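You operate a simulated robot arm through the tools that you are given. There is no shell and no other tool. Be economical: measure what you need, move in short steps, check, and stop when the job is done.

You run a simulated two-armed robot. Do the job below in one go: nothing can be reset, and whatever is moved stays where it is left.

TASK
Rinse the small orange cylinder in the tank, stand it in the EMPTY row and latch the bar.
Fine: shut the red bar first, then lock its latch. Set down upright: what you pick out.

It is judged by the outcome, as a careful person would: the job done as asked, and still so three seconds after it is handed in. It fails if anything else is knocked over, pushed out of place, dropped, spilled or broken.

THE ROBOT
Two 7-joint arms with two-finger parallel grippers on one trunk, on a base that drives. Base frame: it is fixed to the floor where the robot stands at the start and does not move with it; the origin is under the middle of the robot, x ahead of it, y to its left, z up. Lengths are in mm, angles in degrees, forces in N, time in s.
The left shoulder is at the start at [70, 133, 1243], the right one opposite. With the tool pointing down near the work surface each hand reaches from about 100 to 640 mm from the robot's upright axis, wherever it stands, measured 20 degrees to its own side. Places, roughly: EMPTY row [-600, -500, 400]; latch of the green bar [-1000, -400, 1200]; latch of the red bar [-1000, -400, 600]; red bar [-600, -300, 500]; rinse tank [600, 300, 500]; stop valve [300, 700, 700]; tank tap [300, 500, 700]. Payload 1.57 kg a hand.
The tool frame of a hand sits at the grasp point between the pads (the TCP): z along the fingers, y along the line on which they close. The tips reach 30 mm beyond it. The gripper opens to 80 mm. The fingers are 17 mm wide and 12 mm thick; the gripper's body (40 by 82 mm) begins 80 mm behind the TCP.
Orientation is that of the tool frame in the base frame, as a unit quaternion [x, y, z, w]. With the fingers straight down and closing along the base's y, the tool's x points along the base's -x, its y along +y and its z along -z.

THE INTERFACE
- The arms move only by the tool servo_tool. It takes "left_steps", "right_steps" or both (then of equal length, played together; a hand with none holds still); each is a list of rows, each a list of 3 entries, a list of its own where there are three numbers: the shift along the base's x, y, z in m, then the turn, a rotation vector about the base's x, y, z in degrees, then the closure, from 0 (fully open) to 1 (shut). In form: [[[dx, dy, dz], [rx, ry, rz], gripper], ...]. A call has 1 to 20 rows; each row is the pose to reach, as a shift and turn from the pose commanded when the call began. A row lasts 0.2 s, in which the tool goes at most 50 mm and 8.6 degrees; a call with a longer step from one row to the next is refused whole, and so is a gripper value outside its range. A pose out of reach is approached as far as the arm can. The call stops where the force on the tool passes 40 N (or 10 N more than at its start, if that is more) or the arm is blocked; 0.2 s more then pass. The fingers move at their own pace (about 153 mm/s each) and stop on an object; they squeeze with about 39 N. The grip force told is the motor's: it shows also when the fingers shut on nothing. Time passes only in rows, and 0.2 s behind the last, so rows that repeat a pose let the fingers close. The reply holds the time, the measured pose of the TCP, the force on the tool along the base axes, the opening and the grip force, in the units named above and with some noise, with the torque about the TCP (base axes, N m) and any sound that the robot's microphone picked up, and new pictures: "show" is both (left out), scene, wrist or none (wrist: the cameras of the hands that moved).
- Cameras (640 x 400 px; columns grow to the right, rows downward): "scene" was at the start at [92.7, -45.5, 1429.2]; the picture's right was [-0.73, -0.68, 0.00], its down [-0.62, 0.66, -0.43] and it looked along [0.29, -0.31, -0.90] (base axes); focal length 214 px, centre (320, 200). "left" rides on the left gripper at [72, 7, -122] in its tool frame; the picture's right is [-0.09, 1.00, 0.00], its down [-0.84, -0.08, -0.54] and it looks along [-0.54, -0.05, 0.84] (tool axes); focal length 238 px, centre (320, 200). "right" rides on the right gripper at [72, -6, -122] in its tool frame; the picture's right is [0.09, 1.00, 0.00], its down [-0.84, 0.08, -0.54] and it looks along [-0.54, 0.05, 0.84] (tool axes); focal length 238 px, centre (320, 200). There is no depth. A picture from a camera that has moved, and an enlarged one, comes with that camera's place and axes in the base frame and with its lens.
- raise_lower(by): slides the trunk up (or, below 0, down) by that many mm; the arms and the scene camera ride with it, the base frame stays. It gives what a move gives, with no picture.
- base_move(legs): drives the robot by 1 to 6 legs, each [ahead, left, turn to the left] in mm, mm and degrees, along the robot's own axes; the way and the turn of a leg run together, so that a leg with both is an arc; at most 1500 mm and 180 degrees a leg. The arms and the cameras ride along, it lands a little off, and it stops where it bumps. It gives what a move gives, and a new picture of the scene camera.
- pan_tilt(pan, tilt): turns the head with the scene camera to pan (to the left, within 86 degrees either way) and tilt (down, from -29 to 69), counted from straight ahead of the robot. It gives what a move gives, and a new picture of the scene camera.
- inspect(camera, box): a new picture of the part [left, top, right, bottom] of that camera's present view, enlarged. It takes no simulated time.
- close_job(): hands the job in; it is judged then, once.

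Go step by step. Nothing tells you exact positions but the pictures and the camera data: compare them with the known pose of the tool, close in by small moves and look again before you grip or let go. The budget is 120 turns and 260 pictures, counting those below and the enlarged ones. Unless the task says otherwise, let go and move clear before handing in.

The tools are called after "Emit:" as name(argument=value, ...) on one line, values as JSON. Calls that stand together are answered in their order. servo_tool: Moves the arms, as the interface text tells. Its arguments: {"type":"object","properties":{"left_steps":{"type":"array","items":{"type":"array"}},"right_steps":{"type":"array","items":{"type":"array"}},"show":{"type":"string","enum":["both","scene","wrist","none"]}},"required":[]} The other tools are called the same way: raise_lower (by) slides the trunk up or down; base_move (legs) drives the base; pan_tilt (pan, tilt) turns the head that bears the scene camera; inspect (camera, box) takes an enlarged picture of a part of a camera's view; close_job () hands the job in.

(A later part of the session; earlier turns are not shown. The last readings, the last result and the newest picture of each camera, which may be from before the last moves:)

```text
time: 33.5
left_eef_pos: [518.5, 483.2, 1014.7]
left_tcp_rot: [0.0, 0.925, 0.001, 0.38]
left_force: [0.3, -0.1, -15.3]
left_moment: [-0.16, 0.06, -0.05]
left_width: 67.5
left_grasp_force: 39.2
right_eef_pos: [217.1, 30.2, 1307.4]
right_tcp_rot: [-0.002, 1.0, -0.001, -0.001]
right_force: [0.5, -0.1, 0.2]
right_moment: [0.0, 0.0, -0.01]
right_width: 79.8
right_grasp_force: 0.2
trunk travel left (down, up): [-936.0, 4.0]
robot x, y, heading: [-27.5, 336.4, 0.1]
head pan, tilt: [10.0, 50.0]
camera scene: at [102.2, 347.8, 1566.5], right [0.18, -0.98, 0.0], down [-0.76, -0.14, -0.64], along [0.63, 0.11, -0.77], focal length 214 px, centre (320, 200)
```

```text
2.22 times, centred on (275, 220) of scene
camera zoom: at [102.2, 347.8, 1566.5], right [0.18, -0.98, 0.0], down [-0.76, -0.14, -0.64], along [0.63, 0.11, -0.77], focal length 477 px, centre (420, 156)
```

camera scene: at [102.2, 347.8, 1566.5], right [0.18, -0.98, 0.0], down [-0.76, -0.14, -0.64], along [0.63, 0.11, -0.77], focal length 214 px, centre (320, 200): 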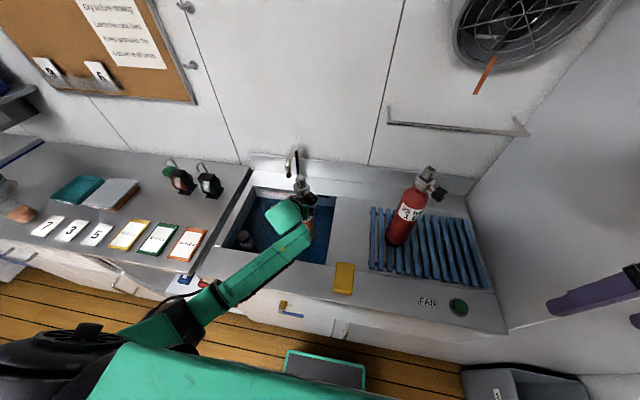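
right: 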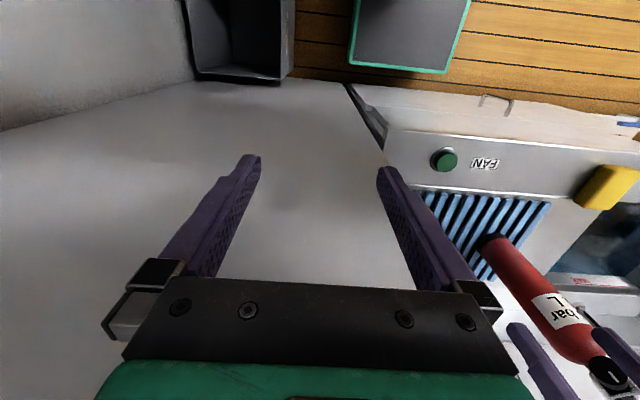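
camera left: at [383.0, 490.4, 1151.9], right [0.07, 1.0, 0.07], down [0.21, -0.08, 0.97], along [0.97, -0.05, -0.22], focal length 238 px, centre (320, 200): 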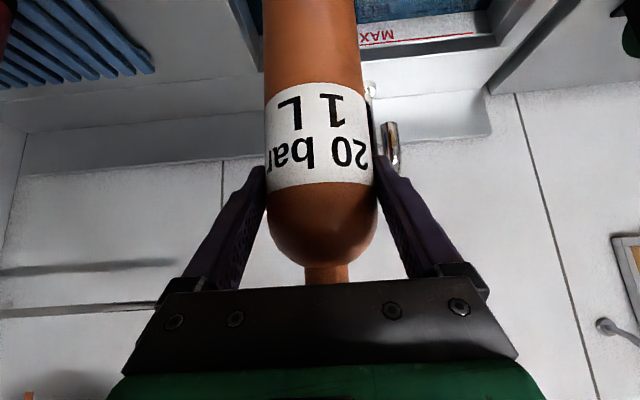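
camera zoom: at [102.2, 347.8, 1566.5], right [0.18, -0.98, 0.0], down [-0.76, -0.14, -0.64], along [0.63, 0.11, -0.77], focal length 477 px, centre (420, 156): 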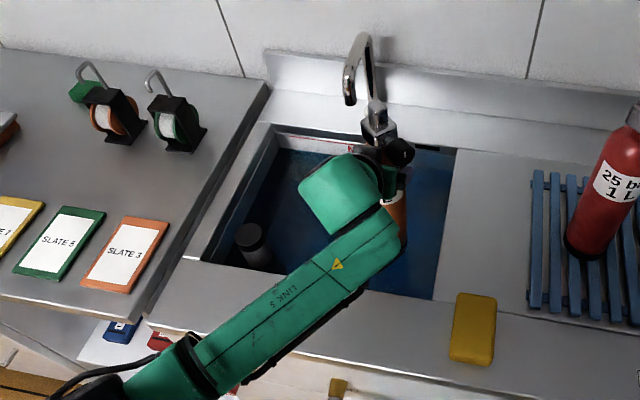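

Emit:
servo_tool(left_steps=[[[0, 0, -0.02], [0, 0, 0], 1], [[0, 0, -0.04], [0, 0, 0], 1], [[0, 0, -0.06], [0, 0, 0], 1], [[0, 0, -0.06], [0, 0, 0], 1]], show="both")

Emit:
inspect(camera="scene", box=[160, 130, 390, 310])

```text
time: 34.5
left_eef_pos: [517.6, 481.4, 953.4]
left_tcp_rot: [0.001, 0.925, 0.001, 0.381]
left_force: [0.2, -0.2, -17.1]
left_moment: [0.26, 0.13, 0.06]
left_width: 67.4
left_grasp_force: 39.4
right_eef_pos: [217.7, 30.6, 1307.0]
right_tcp_rot: [-0.002, 1.0, -0.001, -0.001]
right_force: [0.3, 0.8, -0.5]
right_moment: [0.02, 0.0, -0.01]
right_width: 79.9
right_grasp_force: 0.0
trunk travel left (down, up): [-936.0, 4.0]
robot x, y, heading: [-27.1, 337.3, -0.1]
head pan, tilt: [10.0, 50.0]
camera scene: at [101.7, 348.0, 1566.6], right [0.18, -0.98, 0.0], down [-0.76, -0.14, -0.64], along [0.63, 0.11, -0.77], focal length 214 px, centre (320, 200)
camera left: at [380.2, 488.3, 991.1], right [0.07, 1.0, 0.07], down [0.21, -0.08, 0.97], along [0.97, -0.05, -0.22], focal length 238 px, centre (320, 200)
```

scene: 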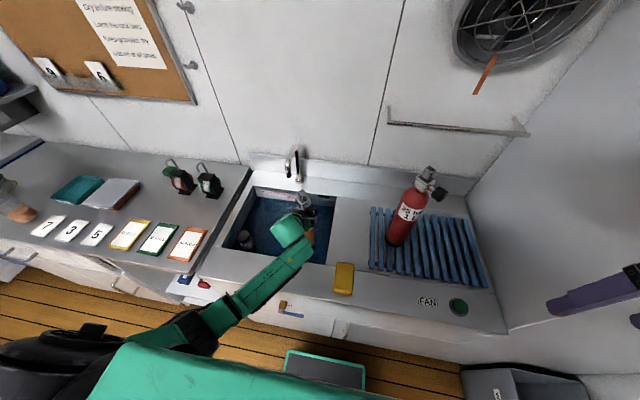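
left: 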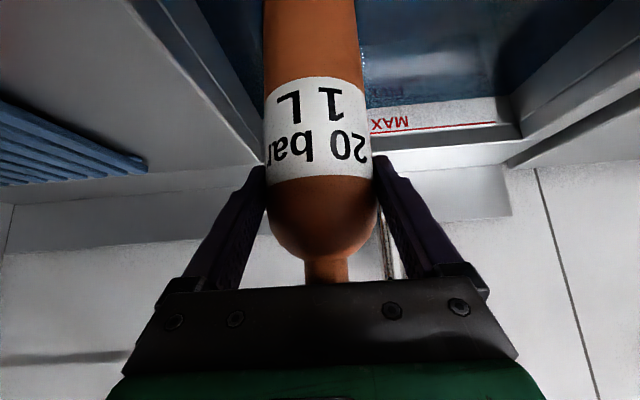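

```text
2.22 times, centred on (275, 220) of scene
camera zoom: at [101.7, 348.0, 1566.6], right [0.18, -0.98, 0.0], down [-0.76, -0.14, -0.64], along [0.63, 0.11, -0.77], focal length 477 px, centre (420, 156)
```

zoom: 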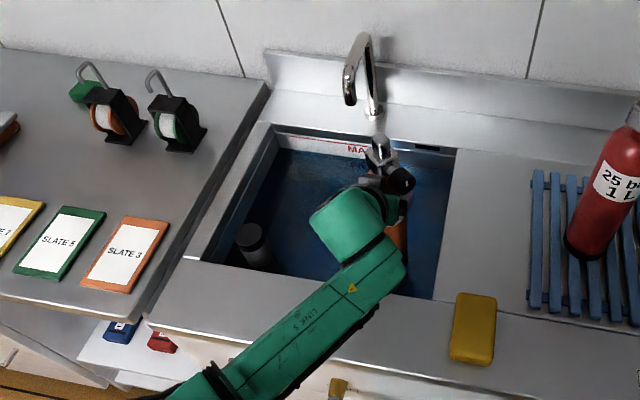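

Wrist view puts the water surface near z 785, so the base is only about 25 mm under; I need about 95 mm more. To keep the elbow high, I'll extend the arm: hand forward 55 mm, base back 50 mm.

Emit:
servo_tool(left_steps=[[[0.03, 0, 0], [0, 0, 0], 1], [[0.055, 0, 0], [0, 0, 0], 1]], show="none")

Emit:
base_move(legs=[[-50, 0, 0]])

Emit:
servo_tool(left_steps=[[[0, 0, -0.02], [0, 0, 0], 1], [[0, 0, -0.04], [0, 0, 0], 1]], show="both")

```text
time: 35.1
left_eef_pos: [574.0, 481.8, 951.4]
left_tcp_rot: [0.0, 0.926, 0.001, 0.378]
left_force: [-0.1, 0.3, -18.8]
left_moment: [-0.07, 0.14, 0.0]
left_width: 67.1
left_grasp_force: 38.7
right_eef_pos: [220.5, 29.8, 1305.5]
right_tcp_rot: [-0.002, 1.0, 0.0, -0.003]
right_force: [-0.4, -1.6, -0.7]
right_moment: [0.01, 0.02, -0.03]
right_width: 79.8
right_grasp_force: 0.1
trunk travel left (down, up): [-936.0, 4.0]
robot x, y, heading: [-30.2, 330.8, 0.2]
head pan, tilt: [10.0, 50.0]
```

```text
time: 36.0
left_eef_pos: [529.3, 482.3, 947.1]
left_tcp_rot: [0.001, 0.926, 0.0, 0.377]
left_force: [1.8, 0.1, -18.7]
left_moment: [0.23, 0.06, 0.03]
left_width: 67.1
left_grasp_force: 38.6
right_eef_pos: [177.6, 29.6, 1303.6]
right_tcp_rot: [-0.003, 1.0, -0.002, -0.006]
right_force: [1.4, -0.6, 0.3]
right_moment: [0.03, 0.09, 0.04]
right_width: 80.0
right_grasp_force: 0.0
trunk travel left (down, up): [-936.0, 4.0]
robot x, y, heading: [-80.4, 333.6, 0.0]
head pan, tilt: [10.0, 50.0]
camera scene: at [64.6, 347.9, 1565.2], right [0.18, -0.98, 0.0], down [-0.76, -0.14, -0.63], along [0.62, 0.11, -0.77], focal length 214 px, centre (320, 200)
```

scene: 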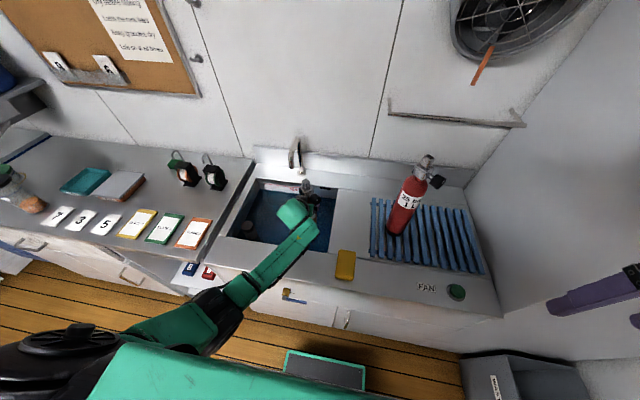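

```text
time: 36.6
left_eef_pos: [524.5, 481.4, 910.6]
left_tcp_rot: [-0.001, 0.926, 0.001, 0.379]
left_force: [1.4, -0.1, -16.3]
left_moment: [-0.52, 0.09, -0.09]
left_width: 67.2
left_grasp_force: 38.8
right_eef_pos: [171.3, 29.7, 1304.6]
right_tcp_rot: [-0.003, 1.0, -0.001, -0.005]
right_force: [0.6, 0.2, 0.0]
right_moment: [0.01, 0.01, -0.01]
right_width: 80.0
right_grasp_force: 0.0
trunk travel left (down, up): [-936.0, 4.0]
robot x, y, heading: [-76.6, 335.4, 0.2]
head pan, tilt: [10.0, 50.0]
camera scene: at [57.0, 347.5, 1566.0], right [0.18, -0.98, 0.0], down [-0.76, -0.14, -0.64], along [0.63, 0.11, -0.77], focal length 214 px, centre (320, 200)
camera left: at [386.1, 488.8, 948.3], right [0.06, 1.0, 0.07], down [0.22, -0.08, 0.97], along [0.97, -0.05, -0.22], focal length 238 px, centre (320, 200)
```

scene: 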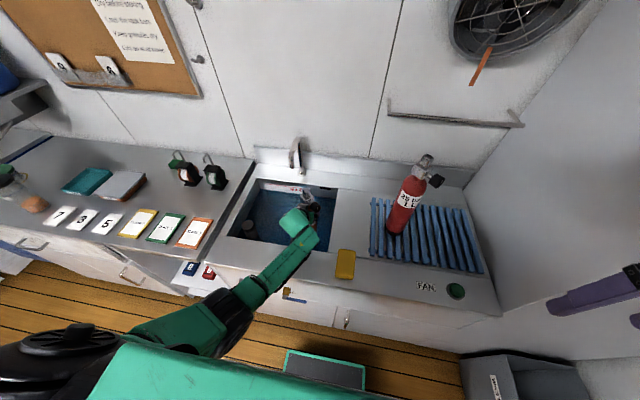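
left: 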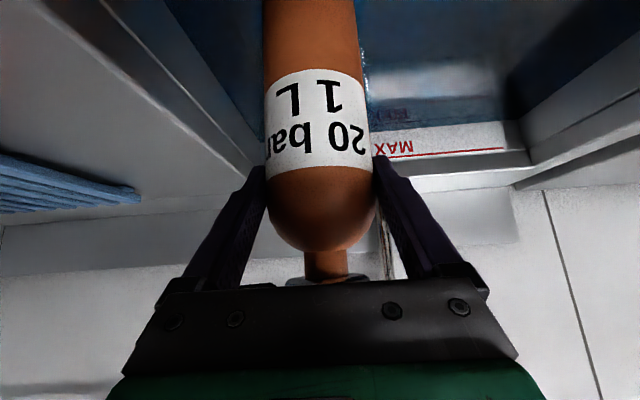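

The surface is near z 790. I'll go down 45 mm more so all the salted part is under, and swirl gently.

Emit:
servo_tool(left_steps=[[[0, 0, -0.015], [0, 0, 0], 1], [[0, 0, -0.03], [0, 0, 0], 1], [[0, 0, -0.045], [0, 0, 0], 1], [[0, 0, -0.045], [0, 0, 0], 1], [[0, 0, -0.045], [0, 0, 0], 1]], show="both")

Emit:
inspect(camera="scene", box=[170, 150, 370, 330])

```text
time: 37.8
left_eef_pos: [518.5, 481.1, 877.9]
left_tcp_rot: [0.0, 0.922, 0.001, 0.388]
left_force: [5.5, 5.5, 29.1]
left_moment: [0.22, -0.77, -0.13]
left_width: 67.3
left_grasp_force: 39.0
right_eef_pos: [159.1, 28.7, 1307.8]
right_tcp_rot: [-0.003, 1.0, 0.001, 0.001]
right_force: [-0.2, 0.0, 0.1]
right_moment: [0.0, 0.02, -0.02]
right_width: 80.4
right_grasp_force: 0.1
trunk travel left (down, up): [-936.0, 4.0]
robot x, y, heading: [-79.5, 334.9, 0.2]
head pan, tilt: [10.0, 50.0]
camera scene: at [41.2, 347.1, 1567.7], right [0.18, -0.98, 0.0], down [-0.75, -0.14, -0.65], along [0.64, 0.11, -0.76], focal length 214 px, centre (320, 200)
camera left: at [380.2, 489.1, 911.8], right [0.06, 1.0, 0.07], down [0.2, -0.08, 0.98], along [0.98, -0.05, -0.2], focal length 238 px, centre (320, 200)
```

scene: 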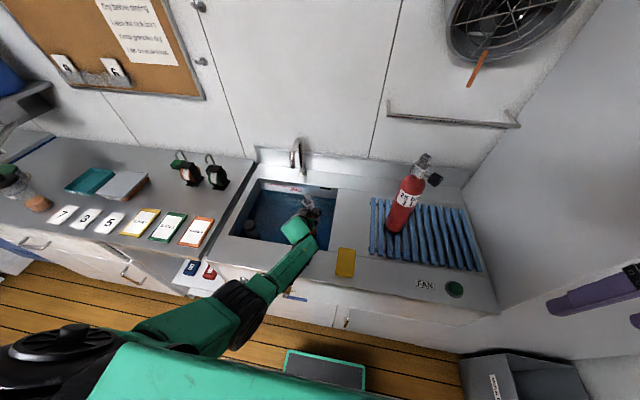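
left: 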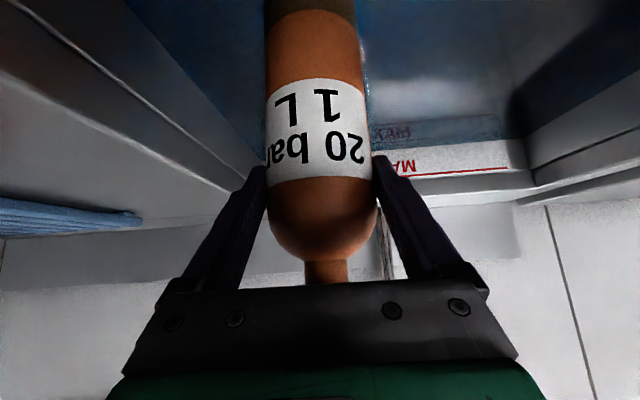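

```text
2.22 times, centred on (270, 240) of scene
camera zoom: at [41.2, 347.1, 1567.7], right [0.18, -0.98, 0.0], down [-0.75, -0.14, -0.65], along [0.64, 0.11, -0.76], focal length 477 px, centre (431, 111)
```

zoom: 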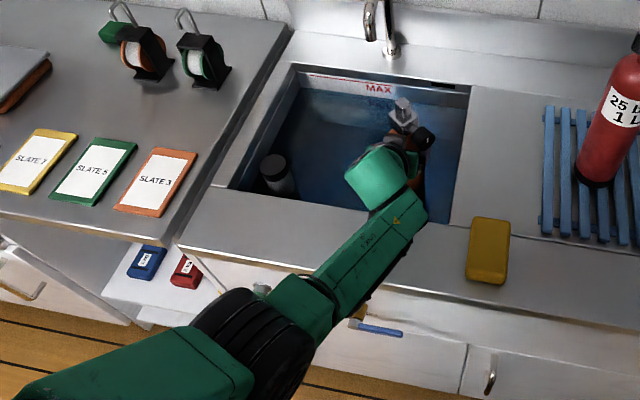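

The cylinder has touched the tank floor, with the waterline about 103 mm up its body, above the salt. I'll ease up 8 mm, swirl it and look.

Emit:
servo_tool(left_steps=[[[0, 0, 0.008], [0, 0, 0], 1], [[0, 0, 0.009], [0, 0, 0], 1], [[0.012, 0, 0.009], [0, 0, 0], 1], [[0, 0.012, 0.009], [0, 0, 0], 1], [[-0.012, 0, 0.009], [0, 0, 0], 1], [[0, -0.012, 0.009], [0, 0, 0], 1], [[0.012, 0, 0.009], [0, 0, 0], 1], [[0, 0.012, 0.009], [0, 0, 0], 1], [[-0.012, 0, 0.009], [0, 0, 0], 1], [[0, -0.012, 0.009], [0, 0, 0], 1], [[0.012, 0, 0.009], [0, 0, 0], 1], [[0, 0.012, 0.009], [0, 0, 0], 1], [[-0.012, 0, 0.009], [0, 0, 0], 1], [[0, -0.012, 0.009], [0, 0, 0], 1], [[0, 0, 0.009], [0, 0, 0], 1], [[0, 0, 0.009], [0, 0, 0], 1], [[0, 0, 0.009], [0, 0, 0], 1]], show="wrist")

```text
time: 41.4
left_eef_pos: [522.1, 483.0, 876.9]
left_tcp_rot: [-0.001, 0.925, 0.002, 0.38]
left_force: [-2.3, 0.1, -11.5]
left_moment: [0.11, 0.52, -0.05]
left_width: 67.0
left_grasp_force: 39.1
right_eef_pos: [166.7, 29.0, 1306.4]
right_tcp_rot: [-0.002, 1.0, 0.0, -0.001]
right_force: [-0.4, -0.4, -0.2]
right_moment: [-0.01, -0.04, -0.01]
right_width: 80.0
right_grasp_force: 0.1
trunk travel left (down, up): [-936.0, 4.0]
robot x, y, heading: [-79.4, 336.0, 0.3]
head pan, tilt: [10.0, 50.0]
camera left: at [383.9, 489.3, 913.9], right [0.06, 1.0, 0.07], down [0.21, -0.08, 0.97], along [0.97, -0.05, -0.22], focal length 238 px, centre (320, 200)
```

left: 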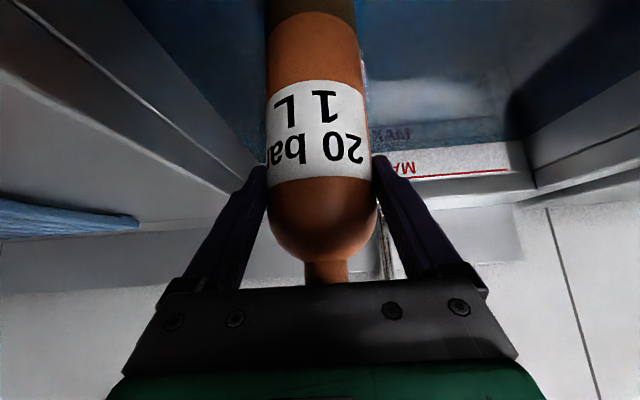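

Rinsed under water. I'll lift it out, let it drip over the tank and check that the salt has gone.

Emit:
servo_tool(left_steps=[[[0, 0, 0.03], [0, 0, 0], 1], [[0, 0, 0.06], [0, 0, 0], 1], [[0, 0, 0.09], [0, 0, 0], 1], [[0, 0, 0.12], [0, 0, 0], 1], [[0, 0, 0.16], [0, 0, 0], 1], [[0, 0, 0.2], [0, 0, 0], 1], [[0, 0, 0.24], [0, 0, 0], 1], [[0, 0, 0.24], [0, 0, 0], 1], [[0, 0, 0.24], [0, 0, 0], 1], [[0, 0, 0.24], [0, 0, 0], 1], [[0, 0, 0.24], [0, 0, 0], 1], [[0, 0, 0.24], [0, 0, 0], 1], [[0, 0, 0.24], [0, 0, 0], 1], [[0, 0, 0.24], [0, 0, 0], 1]], show="scene")

Emit:
inspect(camera="scene", box=[230, 130, 380, 270])

```text
time: 44.4
left_eef_pos: [522.4, 484.0, 1116.5]
left_tcp_rot: [0.0, 0.925, 0.001, 0.38]
left_force: [0.7, 0.5, -18.1]
left_moment: [-0.01, 0.18, 0.02]
left_width: 66.6
left_grasp_force: 39.1
right_eef_pos: [168.2, 30.3, 1305.6]
right_tcp_rot: [-0.002, 1.0, -0.001, -0.001]
right_force: [0.7, 0.4, 0.0]
right_moment: [0.01, 0.01, 0.0]
right_width: 80.0
right_grasp_force: 0.1
trunk travel left (down, up): [-936.0, 4.0]
robot x, y, heading: [-78.8, 332.0, 0.2]
head pan, tilt: [10.0, 50.0]
camera scene: at [52.0, 347.7, 1566.5], right [0.18, -0.98, 0.0], down [-0.76, -0.14, -0.64], along [0.63, 0.11, -0.77], focal length 214 px, centre (320, 200)
```

scene: 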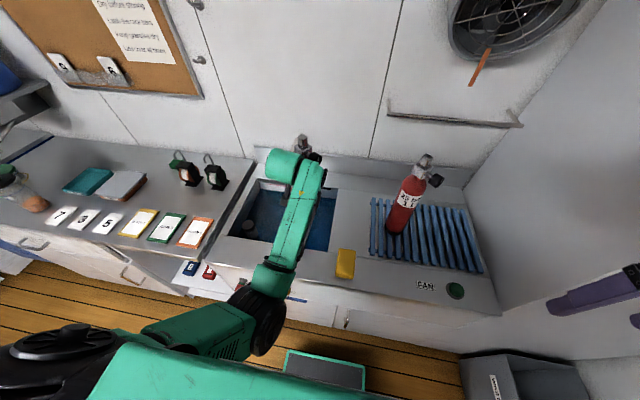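

```text
2.86 times, centred on (305, 200) of scene
camera zoom: at [52.0, 347.7, 1566.5], right [0.18, -0.98, 0.0], down [-0.76, -0.14, -0.64], along [0.63, 0.11, -0.77], focal length 613 px, centre (363, 200)
```

zoom: 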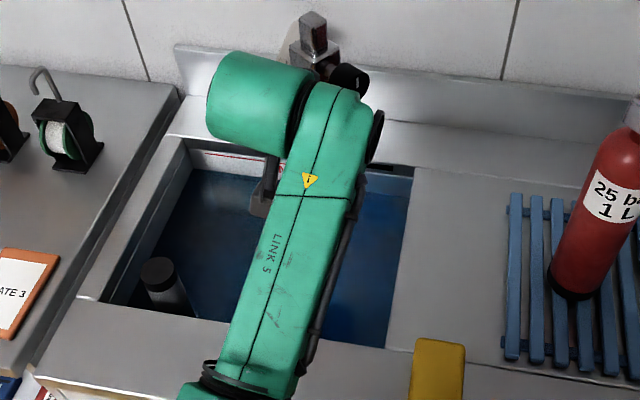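

The arm hides the bottom, so I'll check it at the drip rack. The notice says to dry before storing, so I'll carry the cylinder to the fan. First I'll retract and lift it.

Emit:
servo_tool(left_steps=[[[-0.03, -0.01, 0.03], [0, 0, 0], 1], [[-0.06, -0.03, 0.05], [0, 0, 0], 1], [[-0.1, -0.05, 0.06], [0, 0, 0], 1], [[-0.14, -0.07, 0.06], [0, 0, 0], 1], [[-0.18, -0.09, 0.06], [0, 0, 0], 1], [[-0.2, -0.12, 0.06], [0, 0, 0], 1]], show="scene")

```text
time: 45.2
left_eef_pos: [466.5, 474.9, 1263.4]
left_tcp_rot: [-0.003, 0.879, 0.058, 0.473]
left_force: [0.3, -1.8, -15.1]
left_moment: [-0.2, 0.35, -0.02]
left_width: 66.6
left_grasp_force: 38.7
right_eef_pos: [165.8, 28.3, 1305.2]
right_tcp_rot: [-0.003, 1.0, 0.0, -0.001]
right_force: [-1.4, -0.7, -0.3]
right_moment: [0.02, -0.01, 0.03]
right_width: 80.2
right_grasp_force: 0.1
trunk travel left (down, up): [-936.0, 4.0]
robot x, y, heading: [-83.2, 335.7, 0.2]
head pan, tilt: [10.0, 50.0]
stopped in row 3 (left hand): the arm was blocked; the commanded pose is now the measured one
camera scene: at [49.3, 345.6, 1566.7], right [0.18, -0.98, 0.0], down [-0.75, -0.13, -0.64], along [0.63, 0.11, -0.77], focal length 214 px, centre (320, 200)
```

scene: 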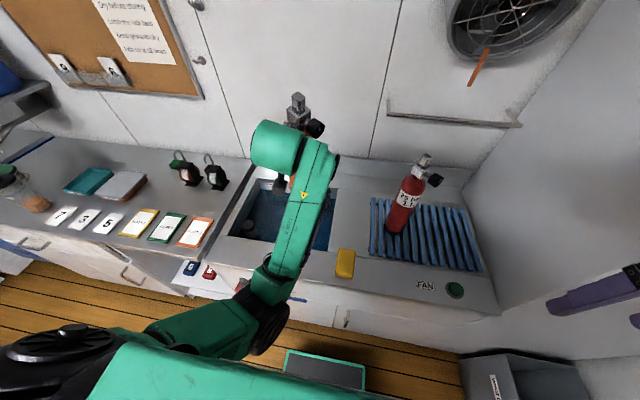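

The arm was blocked and the hand tipped a bit. I'll see what the elbow is near.

Emit:
inspect(camera="scene", box=[170, 200, 370, 360])

Emit:
inspect(camera="left", box=[0, 0, 640, 400])

```text
2.50 times, centred on (270, 280) of scene
camera zoom: at [49.3, 345.6, 1566.7], right [0.18, -0.98, 0.0], down [-0.75, -0.13, -0.64], along [0.63, 0.11, -0.77], focal length 536 px, centre (445, 0)
```

zoom: 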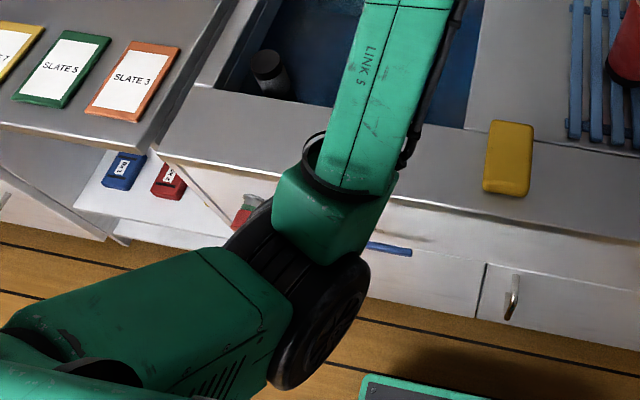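

```text
1.00 times, centred on (320, 200) of left (not enlarged: the box is as wide or as high as the picture)
camera zoom: at [324.1, 472.4, 1271.5], right [-0.01, 0.98, 0.18], down [0.02, -0.18, 0.98], along [1.0, 0.01, -0.01], focal length 238 px, centre (320, 200)
```

zoom: 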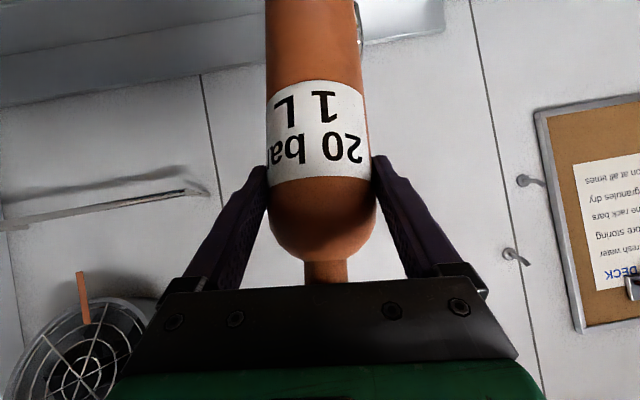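

The elbow came against the counter front. The base backing out will carry everything clear.

Emit:
base_move(legs=[[-180, 0, 0]])

Emit:
inspect(camera="scene", box=[150, 100, 400, 270])

```text
time: 46.7
left_eef_pos: [291.0, 475.7, 1260.2]
left_tcp_rot: [-0.002, 0.879, 0.057, 0.473]
left_force: [1.9, 0.0, -17.7]
left_moment: [-0.13, 0.44, 0.03]
left_width: 66.6
left_grasp_force: 39.0
right_eef_pos: [-9.3, 29.0, 1305.3]
right_tcp_rot: [-0.002, 1.0, -0.001, -0.004]
right_force: [-0.1, 0.7, 0.1]
right_moment: [0.0, 0.07, 0.02]
right_width: 80.0
right_grasp_force: 0.0
trunk travel left (down, up): [-936.0, 4.0]
robot x, y, heading: [-259.1, 331.3, -0.2]
head pan, tilt: [10.0, 50.0]
camera scene: at [-124.0, 347.3, 1566.0], right [0.18, -0.98, 0.0], down [-0.76, -0.14, -0.64], along [0.63, 0.11, -0.77], focal length 214 px, centre (320, 200)
```

scene: 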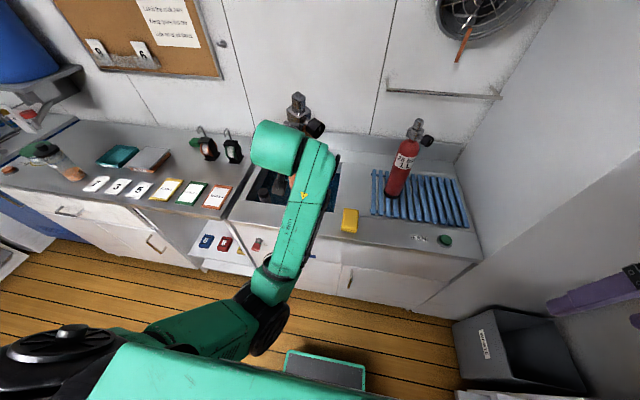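

```text
2.35 times, centred on (275, 185) of scene
camera zoom: at [-124.0, 347.3, 1566.0], right [0.18, -0.98, 0.0], down [-0.76, -0.14, -0.64], along [0.63, 0.11, -0.77], focal length 505 px, centre (426, 235)
```

zoom: 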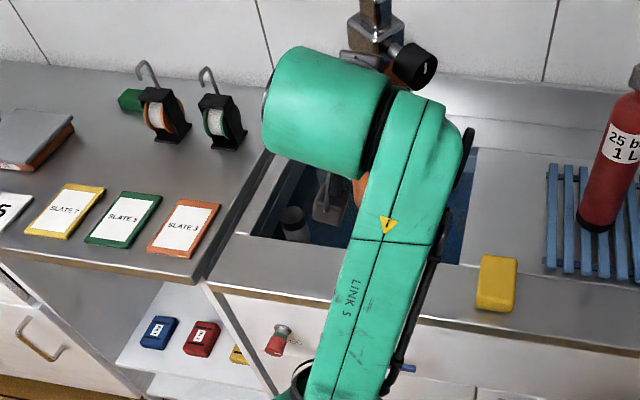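

Clear. I'll straighten the hand and bring the cylinder closer to the robot's middle.

Emit:
servo_tool(left_steps=[[[0, 0, 0], [-3, 5.7, -1.3], 1], [[0, 0, 0], [-5.95, 11.5, -2.7], 1], [[-0.03, -0.03, 0], [-5.95, 11.5, -2.7], 1], [[-0.06, -0.06, 0], [-5.95, 11.5, -2.7], 1], [[-0.08, -0.1, 0], [-5.95, 11.5, -2.7], 1], [[-0.1, -0.14, 0], [-5.95, 11.5, -2.7], 1], [[-0.12, -0.18, 0], [-5.95, 11.5, -2.7], 1]], show="scene")

```text
time: 47.8
left_eef_pos: [233.4, 463.2, 1264.1]
left_tcp_rot: [-0.013, 0.914, 0.095, 0.395]
left_force: [0.5, -0.2, -16.6]
left_moment: [-0.22, 0.22, 0.0]
left_width: 66.5
left_grasp_force: 38.8
right_eef_pos: [-17.2, 29.2, 1306.6]
right_tcp_rot: [-0.002, 1.0, -0.001, -0.001]
right_force: [-0.4, -0.4, 0.4]
right_moment: [0.0, 0.0, -0.05]
right_width: 79.9
right_grasp_force: 0.0
trunk travel left (down, up): [-936.0, 4.0]
robot x, y, heading: [-258.6, 333.0, 0.1]
head pan, tilt: [10.0, 50.0]
stopped in row 5 (left hand): the arm was blocked; the commanded pose is now the measured one
camera scene: at [-132.8, 346.9, 1566.8], right [0.18, -0.98, 0.0], down [-0.75, -0.14, -0.64], along [0.63, 0.11, -0.77], focal length 214 px, centre (320, 200)
```

scene: 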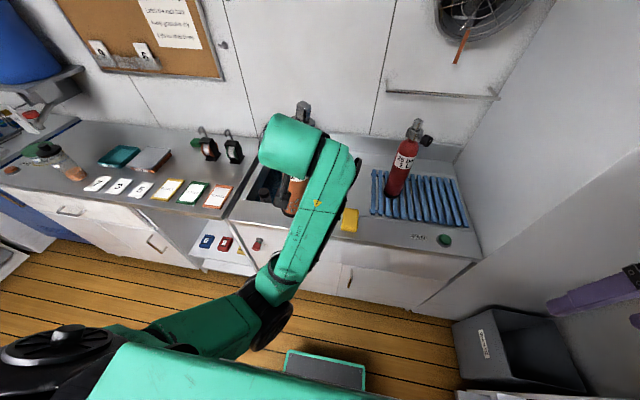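

The elbow is simply at its folding limit with the hand so high and close. I'll lower the hand and straighten it while keeping it further out, and move it toward the middle.

Emit:
servo_tool(left_steps=[[[0.02, 0, -0.04], [-4.7, 0.8, -2.7], 1], [[0.04, 0, -0.07], [-9.5, 1.7, -5.5], 1], [[0.04, -0.04, -0.09], [-9.5, 1.7, -5.5], 1], [[0.04, -0.08, -0.09], [-9.5, 1.7, -5.5], 1], [[0.04, -0.12, -0.09], [-9.5, 1.7, -5.5], 1], [[0.03, -0.16, -0.09], [-9.5, 1.7, -5.5], 1], [[0.02, -0.19, -0.09], [-9.5, 1.7, -5.5], 1]], show="scene")

```text
time: 48.9
left_eef_pos: [284.7, 439.9, 1155.3]
left_tcp_rot: [0.004, 0.919, 0.087, 0.386]
left_force: [1.0, -0.7, -16.7]
left_moment: [-0.25, 0.19, -0.06]
left_width: 66.7
left_grasp_force: 39.1
right_eef_pos: [-14.1, 28.5, 1305.4]
right_tcp_rot: [-0.003, 1.0, 0.0, -0.002]
right_force: [-0.4, -0.3, 0.0]
right_moment: [0.02, 0.0, -0.01]
right_width: 80.0
right_grasp_force: 0.2
trunk travel left (down, up): [-936.0, 4.0]
robot x, y, heading: [-257.8, 331.2, 0.2]
head pan, tilt: [10.0, 50.0]
stopped in row 5 (left hand): the arm was blocked; the commanded pose is now the measured one
camera scene: at [-129.4, 345.5, 1566.5], right [0.18, -0.98, 0.0], down [-0.76, -0.13, -0.64], along [0.63, 0.11, -0.77], focal length 214 px, centre (320, 200)
```

scene: 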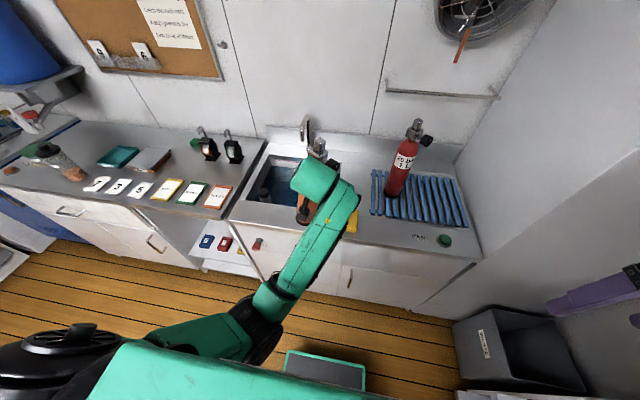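

A wrist joint is at its limit with the elbow this low. I'll retrace my way: extend, raise the hand to shoulder-relative height as before, straighten, and only then retract.

Emit:
servo_tool(left_steps=[[[0.018, 0.02, 0.02], [-3, 0, -1], 1], [[0.018, 0.038, 0.05], [-6, 0.3, -2.2], 1], [[0.018, 0.038, 0.08], [-9.4, 0.5, -3.4], 1], [[0.018, 0.038, 0.11], [-9.4, 0.5, -3.4], 1], [[0.018, 0.038, 0.138], [-9.4, 0.5, -3.4], 1], [[0.018, 0.038, 0.138], [-9.4, 0.5, -3.4], 1]], show="scene")

```text
time: 50.3
left_eef_pos: [302.7, 479.0, 1295.6]
left_tcp_rot: [0.0, 0.923, -0.002, 0.385]
left_force: [0.1, -0.2, -17.3]
left_moment: [-0.01, 0.19, 0.02]
left_width: 66.7
left_grasp_force: 39.0
right_eef_pos: [-15.1, 30.6, 1305.9]
right_tcp_rot: [-0.003, 1.0, -0.001, -0.001]
right_force: [-0.6, 0.3, -0.3]
right_moment: [-0.02, -0.02, 0.03]
right_width: 79.8
right_grasp_force: 0.1
trunk travel left (down, up): [-936.0, 4.0]
robot x, y, heading: [-260.4, 332.3, 0.1]
head pan, tilt: [10.0, 50.0]
camera scene: at [-129.9, 347.5, 1566.5], right [0.18, -0.98, 0.0], down [-0.76, -0.14, -0.64], along [0.63, 0.11, -0.77], focal length 214 px, centre (320, 200)
```

scene: 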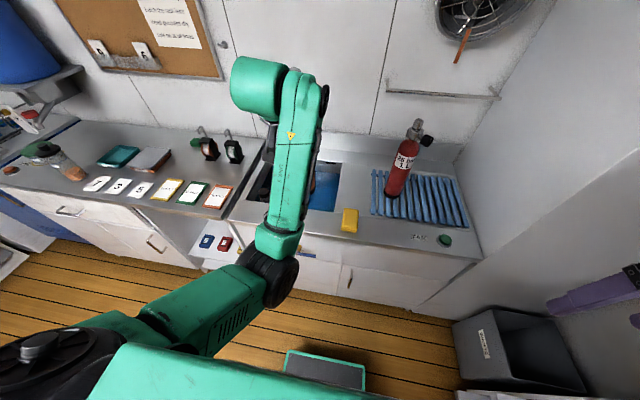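

The arm is now in an elbow-low posture that can't retract. I'll stand the cylinder back on the drip rack with the arm extended (needed for drying anyway), then let go and reset the arm. First I'll tuck the right arm, then drive right and turn 14° right.

Emit:
servo_tool(right_steps=[[[0.02, 0.04, 0], [0, 0, 0], 0], [[0.03, 0.08, 0], [0, 0, 0], 0], [[0.04, 0.12, 0], [0, 0, 0], 0], [[0.05, 0.15, 0], [0, 0, 0], 0]], show="none")

Emit:
base_move(legs=[[0, -386, 0], [0, 0, -14]])

```text
time: 51.3
left_eef_pos: [303.6, 480.1, 1294.0]
left_tcp_rot: [-0.002, 0.923, -0.002, 0.385]
left_force: [0.1, 0.7, -17.2]
left_moment: [0.03, 0.21, -0.04]
left_width: 66.4
left_grasp_force: 39.0
right_eef_pos: [35.1, 180.7, 1306.1]
right_tcp_rot: [-0.002, 1.0, 0.0, -0.003]
right_force: [0.7, -0.1, -0.5]
right_moment: [-0.03, 0.04, 0.02]
right_width: 80.1
right_grasp_force: 0.1
trunk travel left (down, up): [-936.0, 4.0]
robot x, y, heading: [-259.6, 334.4, -0.2]
head pan, tilt: [10.0, 50.0]
```

```text
time: 54.5
left_eef_pos: [322.5, -47.9, 1293.0]
left_tcp_rot: [0.111, 0.916, -0.05, 0.383]
left_force: [1.3, 0.8, -16.4]
left_moment: [0.08, 0.21, -0.03]
left_width: 66.6
left_grasp_force: 39.3
right_eef_pos: [-9.6, -274.7, 1305.9]
right_tcp_rot: [0.118, 0.993, -0.002, -0.002]
right_force: [-1.3, 0.1, 0.1]
right_moment: [-0.03, 0.02, -0.01]
right_width: 79.8
right_grasp_force: 0.0
trunk travel left (down, up): [-936.0, 4.0]
robot x, y, heading: [-261.8, -56.8, -13.8]
head pan, tilt: [10.0, 50.0]
camera scene: at [-128.2, -70.8, 1566.4], right [-0.07, -1.0, 0.0], down [-0.77, 0.05, -0.64], along [0.64, -0.04, -0.77], focal length 214 px, centre (320, 200)
```

scene: 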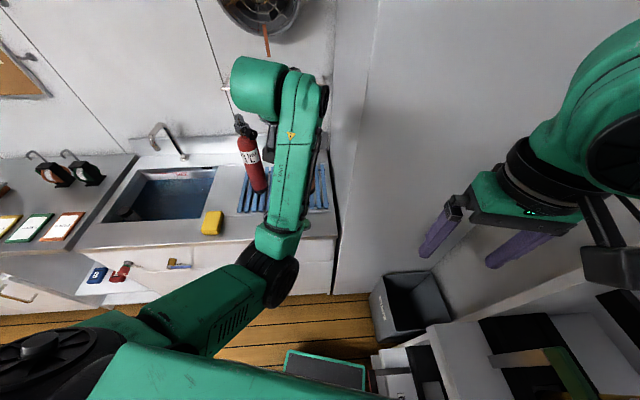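

Next the base goes forward to put the cylinder over its old spot on the rack.

Emit:
base_move(legs=[[197, 49, 0]])

Emit:
inspect(camera="left", box=[0, 0, 640, 400])

```text
time: 56.2
left_eef_pos: [519.1, -48.2, 1295.8]
left_tcp_rot: [0.111, 0.916, -0.048, 0.383]
left_force: [-1.3, 0.1, -16.9]
left_moment: [0.07, 0.25, -0.01]
left_width: 66.5
left_grasp_force: 39.6
right_eef_pos: [188.2, -274.6, 1305.7]
right_tcp_rot: [0.118, 0.993, 0.0, 0.0]
right_force: [-0.2, -0.5, 1.1]
right_moment: [-0.02, -0.02, 0.0]
right_width: 79.7
right_grasp_force: 0.0
trunk travel left (down, up): [-936.0, 4.0]
robot x, y, heading: [-54.0, -53.3, -13.7]
head pan, tilt: [10.0, 50.0]
camera scene: at [68.2, -71.9, 1567.1], right [-0.07, -1.0, 0.0], down [-0.76, 0.05, -0.64], along [0.64, -0.04, -0.77], focal length 214 px, centre (320, 200)
```

scene: 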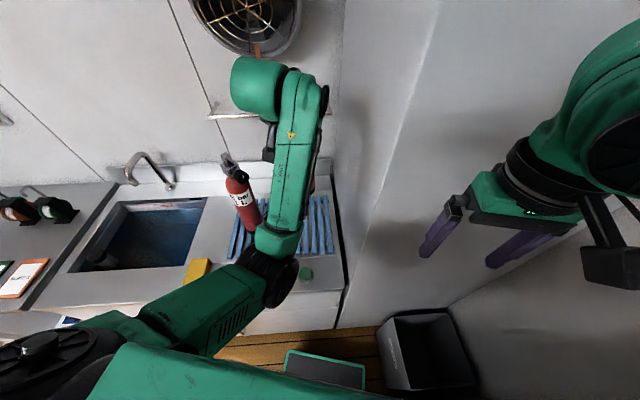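

```text
1.00 times, centred on (320, 200) of left (not enlarged: the box is as wide or as high as the picture)
camera zoom: at [387.4, -8.7, 1331.4], right [0.3, 0.95, 0.06], down [0.18, -0.12, 0.98], along [0.94, -0.28, -0.2], focal length 238 px, centre (320, 200)
```

zoom: 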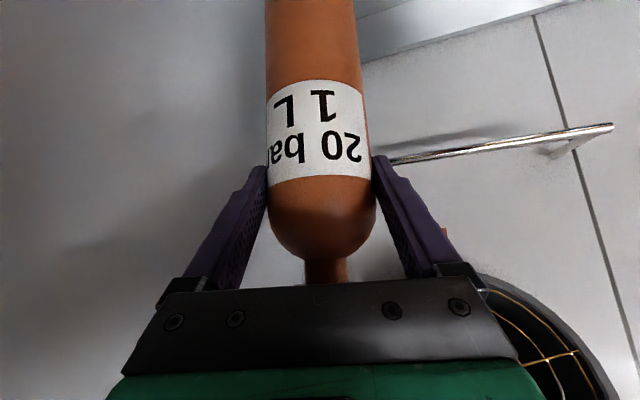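

The cylinder has slipped down about 14 mm in the grip, so its base is now roughly 208 mm below the TCP. I'll extend the arm 45 mm while backing the base 33 mm, then lower it.

Emit:
servo_tool(left_steps=[[[0.022, -0.005, -0.02], [0, 0, 0], 1], [[0.044, -0.011, -0.04], [0, 0, 0], 1]], show="none")

Emit:
base_move(legs=[[-33, 0, 0]])

Emit:
servo_tool(left_steps=[[[0, 0, -0.03], [0, 0, 0], 1], [[0, 0, -0.06], [0, 0, 0], 1], [[0, 0, -0.09], [0, 0, 0], 1], [[0, 0, -0.12], [0, 0, 0], 1]], show="both")

```text
time: 56.8
left_eef_pos: [569.7, -58.9, 1253.2]
left_tcp_rot: [0.112, 0.917, -0.049, 0.38]
left_force: [-0.8, -1.1, -16.7]
left_moment: [0.05, 0.16, 0.0]
left_width: 66.8
left_grasp_force: 38.6
right_eef_pos: [193.6, -275.1, 1305.9]
right_tcp_rot: [0.119, 0.993, -0.001, -0.003]
right_force: [0.1, 0.3, -0.7]
right_moment: [-0.01, 0.03, -0.01]
right_width: 80.0
right_grasp_force: 0.0
trunk travel left (down, up): [-936.0, 4.0]
robot x, y, heading: [-54.4, -55.0, -14.0]
head pan, tilt: [10.0, 50.0]
```

```text
time: 57.6
left_eef_pos: [544.8, -52.5, 1249.9]
left_tcp_rot: [0.111, 0.918, -0.047, 0.378]
left_force: [1.5, -1.3, -17.7]
left_moment: [0.04, 0.14, 0.01]
left_width: 66.3
left_grasp_force: 38.8
right_eef_pos: [169.6, -269.9, 1304.0]
right_tcp_rot: [0.118, 0.993, 0.0, -0.006]
right_force: [0.4, -0.9, -0.9]
right_moment: [0.05, 0.02, 0.03]
right_width: 79.8
right_grasp_force: 0.0
trunk travel left (down, up): [-936.0, 4.0]
robot x, y, heading: [-86.0, -46.1, -14.2]
head pan, tilt: [10.0, 50.0]
camera scene: at [52.4, -66.3, 1565.6], right [-0.07, -1.0, 0.0], down [-0.77, 0.05, -0.64], along [0.63, -0.04, -0.77], focal length 214 px, centre (320, 200)
```

scene: 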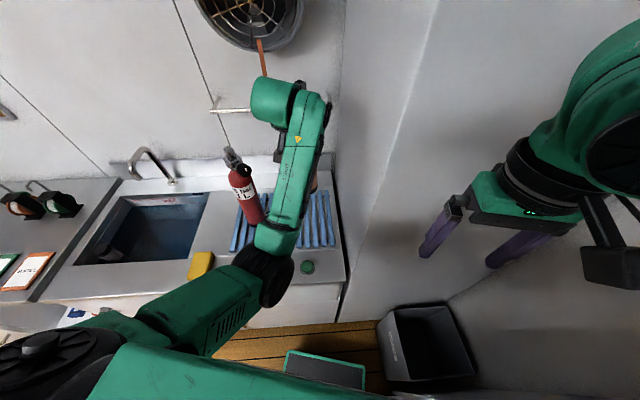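

```text
time: 58.6
left_eef_pos: [536.3, -47.3, 1135.1]
left_tcp_rot: [0.111, 0.916, -0.049, 0.382]
left_force: [0.5, 0.3, -15.0]
left_moment: [0.08, 0.13, 0.0]
left_width: 66.6
left_grasp_force: 39.2
right_eef_pos: [161.9, -266.6, 1306.7]
right_tcp_rot: [0.119, 0.993, 0.0, -0.002]
right_force: [0.3, 0.4, 0.4]
right_moment: [0.02, 0.03, 0.01]
right_width: 79.9
right_grasp_force: 0.1
trunk travel left (down, up): [-936.0, 4.0]
robot x, y, heading: [-88.0, -46.4, -13.6]
head pan, tilt: [10.0, 50.0]
camera scene: at [42.2, -62.8, 1566.7], right [-0.07, -1.0, 0.0], down [-0.77, 0.05, -0.64], along [0.64, -0.04, -0.77], focal length 214 px, centre (320, 200)
camera left: at [403.9, -6.5, 1170.1], right [0.3, 0.95, 0.06], down [0.18, -0.12, 0.98], along [0.94, -0.28, -0.21], focal length 238 px, centre (320, 200)
```

scene: 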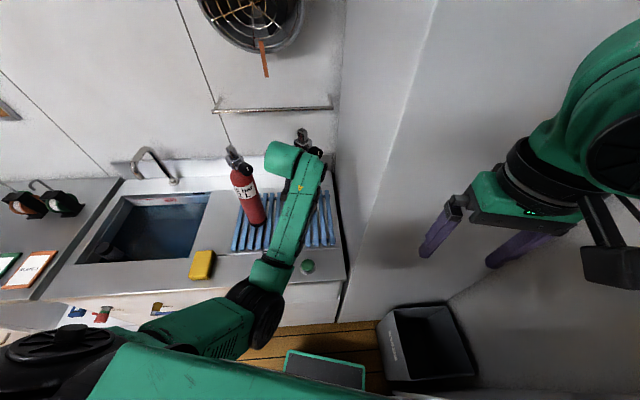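
left: 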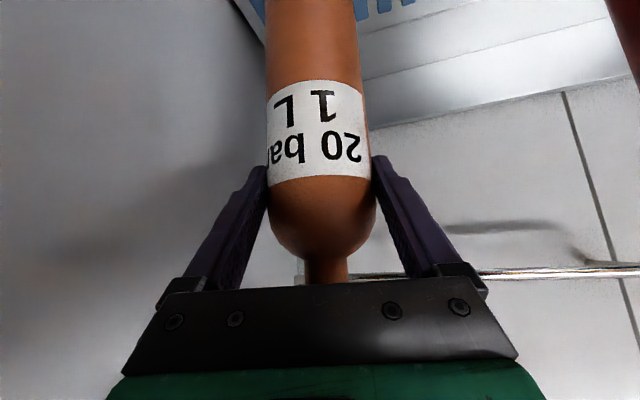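

Emit:
servo_tool(left_steps=[[[0, 0, -0.015], [0, 0, 0], 1], [[0, 0, -0.025], [0, 0, 0], 1], [[0, 0, -0.033], [0, 0, 0], 1], [[0, 0, -0.038], [0, 0, 0], 1], [[0, 0, -0.043], [0, 0, 0], 1], [[0, 0, -0.047], [0, 0, 0], 1]], show="both")

```text
time: 60.0
left_eef_pos: [533.2, -49.9, 1095.2]
left_tcp_rot: [0.111, 0.913, -0.049, 0.388]
left_force: [0.6, 2.7, 10.4]
left_moment: [0.63, 0.42, -0.05]
left_width: 66.6
left_grasp_force: 39.5
right_eef_pos: [157.1, -265.6, 1307.9]
right_tcp_rot: [0.118, 0.993, -0.001, 0.001]
right_force: [0.0, -0.4, -0.6]
right_moment: [-0.03, -0.02, 0.0]
right_width: 79.9
right_grasp_force: 0.0
trunk travel left (down, up): [-936.0, 4.0]
robot x, y, heading: [-86.2, -45.1, -14.1]
head pan, tilt: [10.0, 50.0]
camera scene: at [36.7, -62.7, 1567.6], right [-0.07, -1.0, 0.0], down [-0.76, 0.05, -0.64], along [0.64, -0.04, -0.77], focal length 214 px, centre (320, 200)
camera left: at [401.4, -9.7, 1127.5], right [0.3, 0.95, 0.06], down [0.17, -0.12, 0.98], along [0.94, -0.28, -0.19], focal length 238 px, centre (320, 200)
```

scene: 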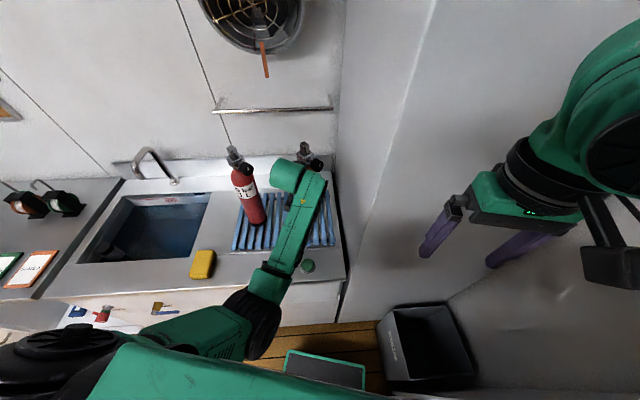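
left: 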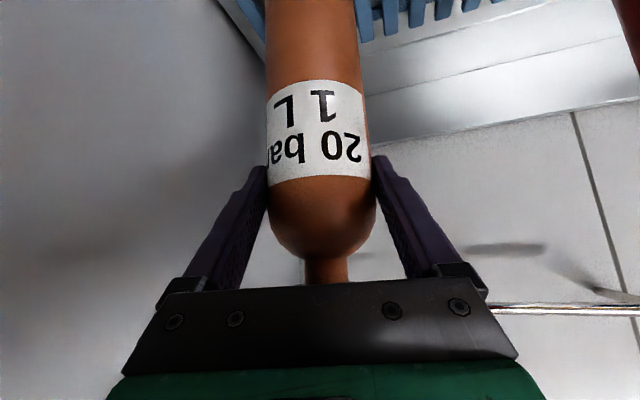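

The base is on the slats. I'll unload a few mm, open, and look.

Emit:
servo_tool(left_steps=[[[0, 0, 0.004], [0, 0, 0], 1], [[0, 0, 0.004], [0, 0, 0], 0.6], [[0, 0, 0.004], [0, 0, 0], 0], [[0, 0, 0.004], [0, 0, 0], 0], [[0, 0, 0.004], [0, 0, 0], 0]], show="both")

```text
time: 61.2
left_eef_pos: [533.2, -50.2, 1092.4]
left_tcp_rot: [0.111, 0.916, -0.048, 0.382]
left_force: [-0.9, 0.3, 0.2]
left_moment: [0.01, -0.01, 0.01]
left_width: 79.9
left_grasp_force: 0.1
right_eef_pos: [159.2, -268.0, 1305.6]
right_tcp_rot: [0.118, 0.993, 0.0, 0.0]
right_force: [0.2, -0.4, 0.0]
right_moment: [-0.03, 0.0, 0.02]
right_width: 80.2
right_grasp_force: 0.1
trunk travel left (down, up): [-936.0, 4.0]
robot x, y, heading: [-85.2, -49.2, -13.8]
head pan, tilt: [10.0, 50.0]
camera scene: at [38.7, -63.7, 1566.9], right [-0.07, -1.0, 0.0], down [-0.76, 0.05, -0.64], along [0.64, -0.04, -0.77], focal length 214 px, centre (320, 200)
camera left: at [401.5, -10.0, 1127.2], right [0.3, 0.95, 0.06], down [0.18, -0.12, 0.98], along [0.94, -0.28, -0.21], focal length 238 px, centre (320, 200)
```

scene: 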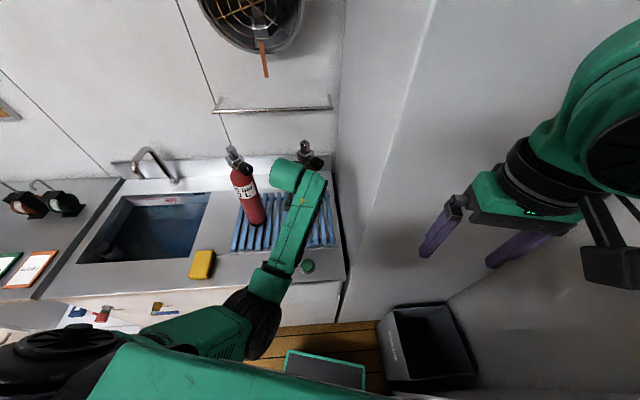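
left: 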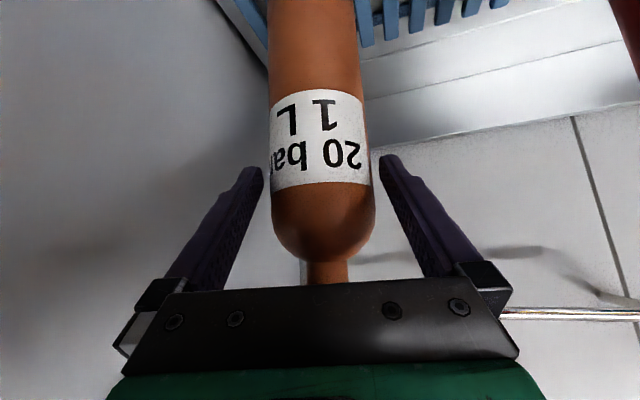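

It stands freely. I'll back the base straight out along the hand's heading.

Emit:
base_move(legs=[[-200, 0, 0]])

Emit:
inspect(camera="left", box=[0, 0, 640, 400])

```text
time: 62.8
left_eef_pos: [341.3, -1.1, 1090.3]
left_tcp_rot: [0.11, 0.917, -0.047, 0.381]
left_force: [0.6, -0.5, -0.1]
left_moment: [0.0, 0.0, -0.03]
left_width: 79.7
left_grasp_force: 0.1
right_eef_pos: [-33.7, -219.8, 1305.5]
right_tcp_rot: [0.118, 0.993, 0.0, -0.002]
right_force: [1.0, -0.5, -0.2]
right_moment: [0.05, 0.04, 0.01]
right_width: 80.0
right_grasp_force: 0.1
trunk travel left (down, up): [-936.0, 4.0]
robot x, y, heading: [-284.7, 3.1, -13.8]
head pan, tilt: [10.0, 50.0]
camera scene: at [-151.6, -17.1, 1566.4], right [-0.06, -1.0, 0.0], down [-0.77, 0.05, -0.64], along [0.64, -0.04, -0.77], focal length 214 px, centre (320, 200)
```

scene: 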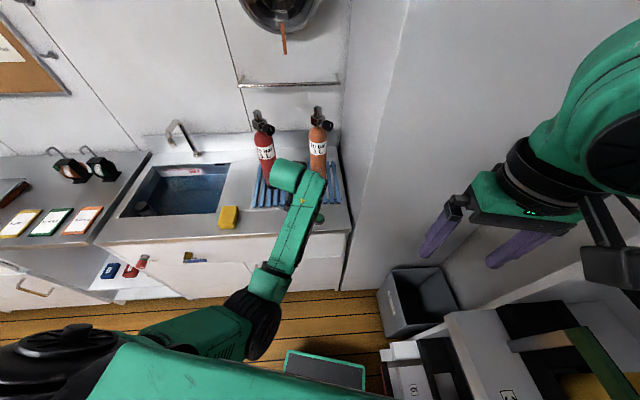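

```text
1.00 times, centred on (320, 200) of left (not enlarged: the box is as wide or as high as the picture)
camera zoom: at [209.5, 37.9, 1125.5], right [0.3, 0.95, 0.06], down [0.18, -0.12, 0.98], along [0.94, -0.28, -0.21], focal length 238 px, centre (320, 200)
```

zoom: 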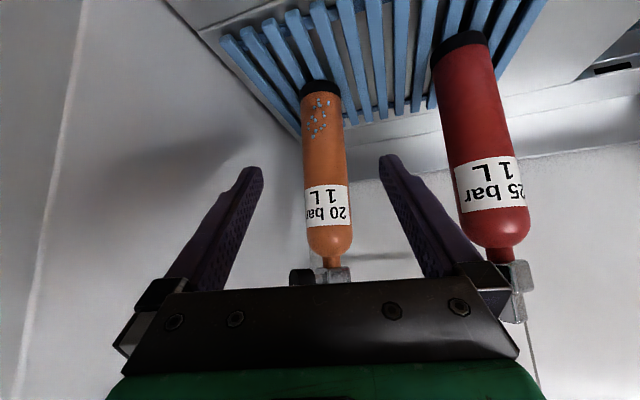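

Emit:
inspect(camera="left", box=[270, 60, 370, 160])

Emit:
pan_tilt(pan=-70, tilt=50)

```text
4.00 times, centred on (320, 110) of left
camera zoom: at [209.5, 37.9, 1125.5], right [0.3, 0.95, 0.06], down [0.18, -0.12, 0.98], along [0.94, -0.28, -0.21], focal length 953 px, centre (320, 560)
```

zoom: 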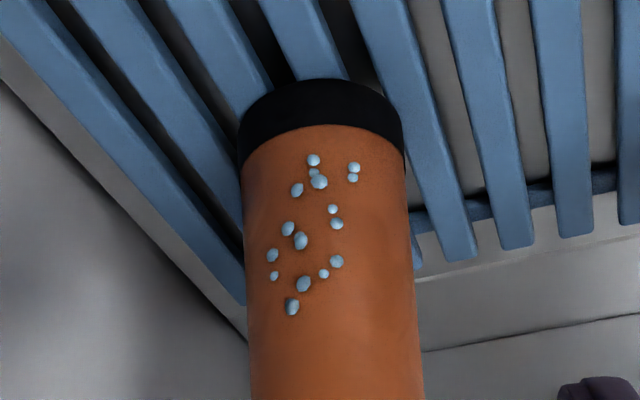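

```text
time: 64.4
left_eef_pos: [338.7, -0.4, 1093.0]
left_tcp_rot: [0.11, 0.915, -0.048, 0.384]
left_force: [-0.1, 0.1, 0.2]
left_moment: [0.02, 0.04, 0.05]
left_width: 80.0
left_grasp_force: 0.0
right_eef_pos: [-37.1, -218.8, 1306.5]
right_tcp_rot: [0.117, 0.993, 0.0, -0.001]
right_force: [0.3, 1.1, -0.3]
right_moment: [-0.01, -0.01, 0.02]
right_width: 80.1
right_grasp_force: 0.1
trunk travel left (down, up): [-936.0, 4.0]
robot x, y, heading: [-282.0, 1.9, -13.7]
head pan, tilt: [-70.0, 50.0]
camera scene: at [-225.7, -87.2, 1567.0], right [-0.99, -0.11, 0.0], down [-0.08, 0.76, -0.64], along [0.07, -0.64, -0.77], focal length 214 px, centre (320, 200)
```

scene: 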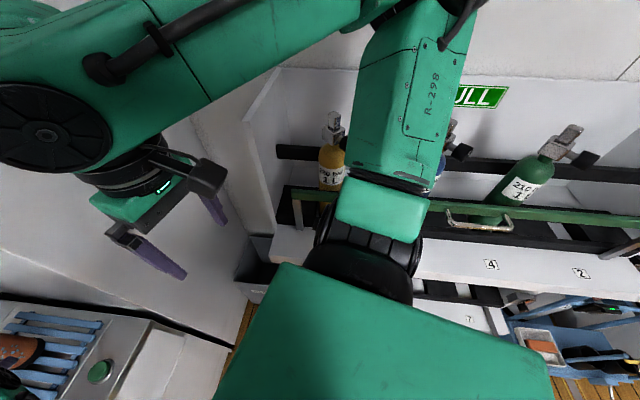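

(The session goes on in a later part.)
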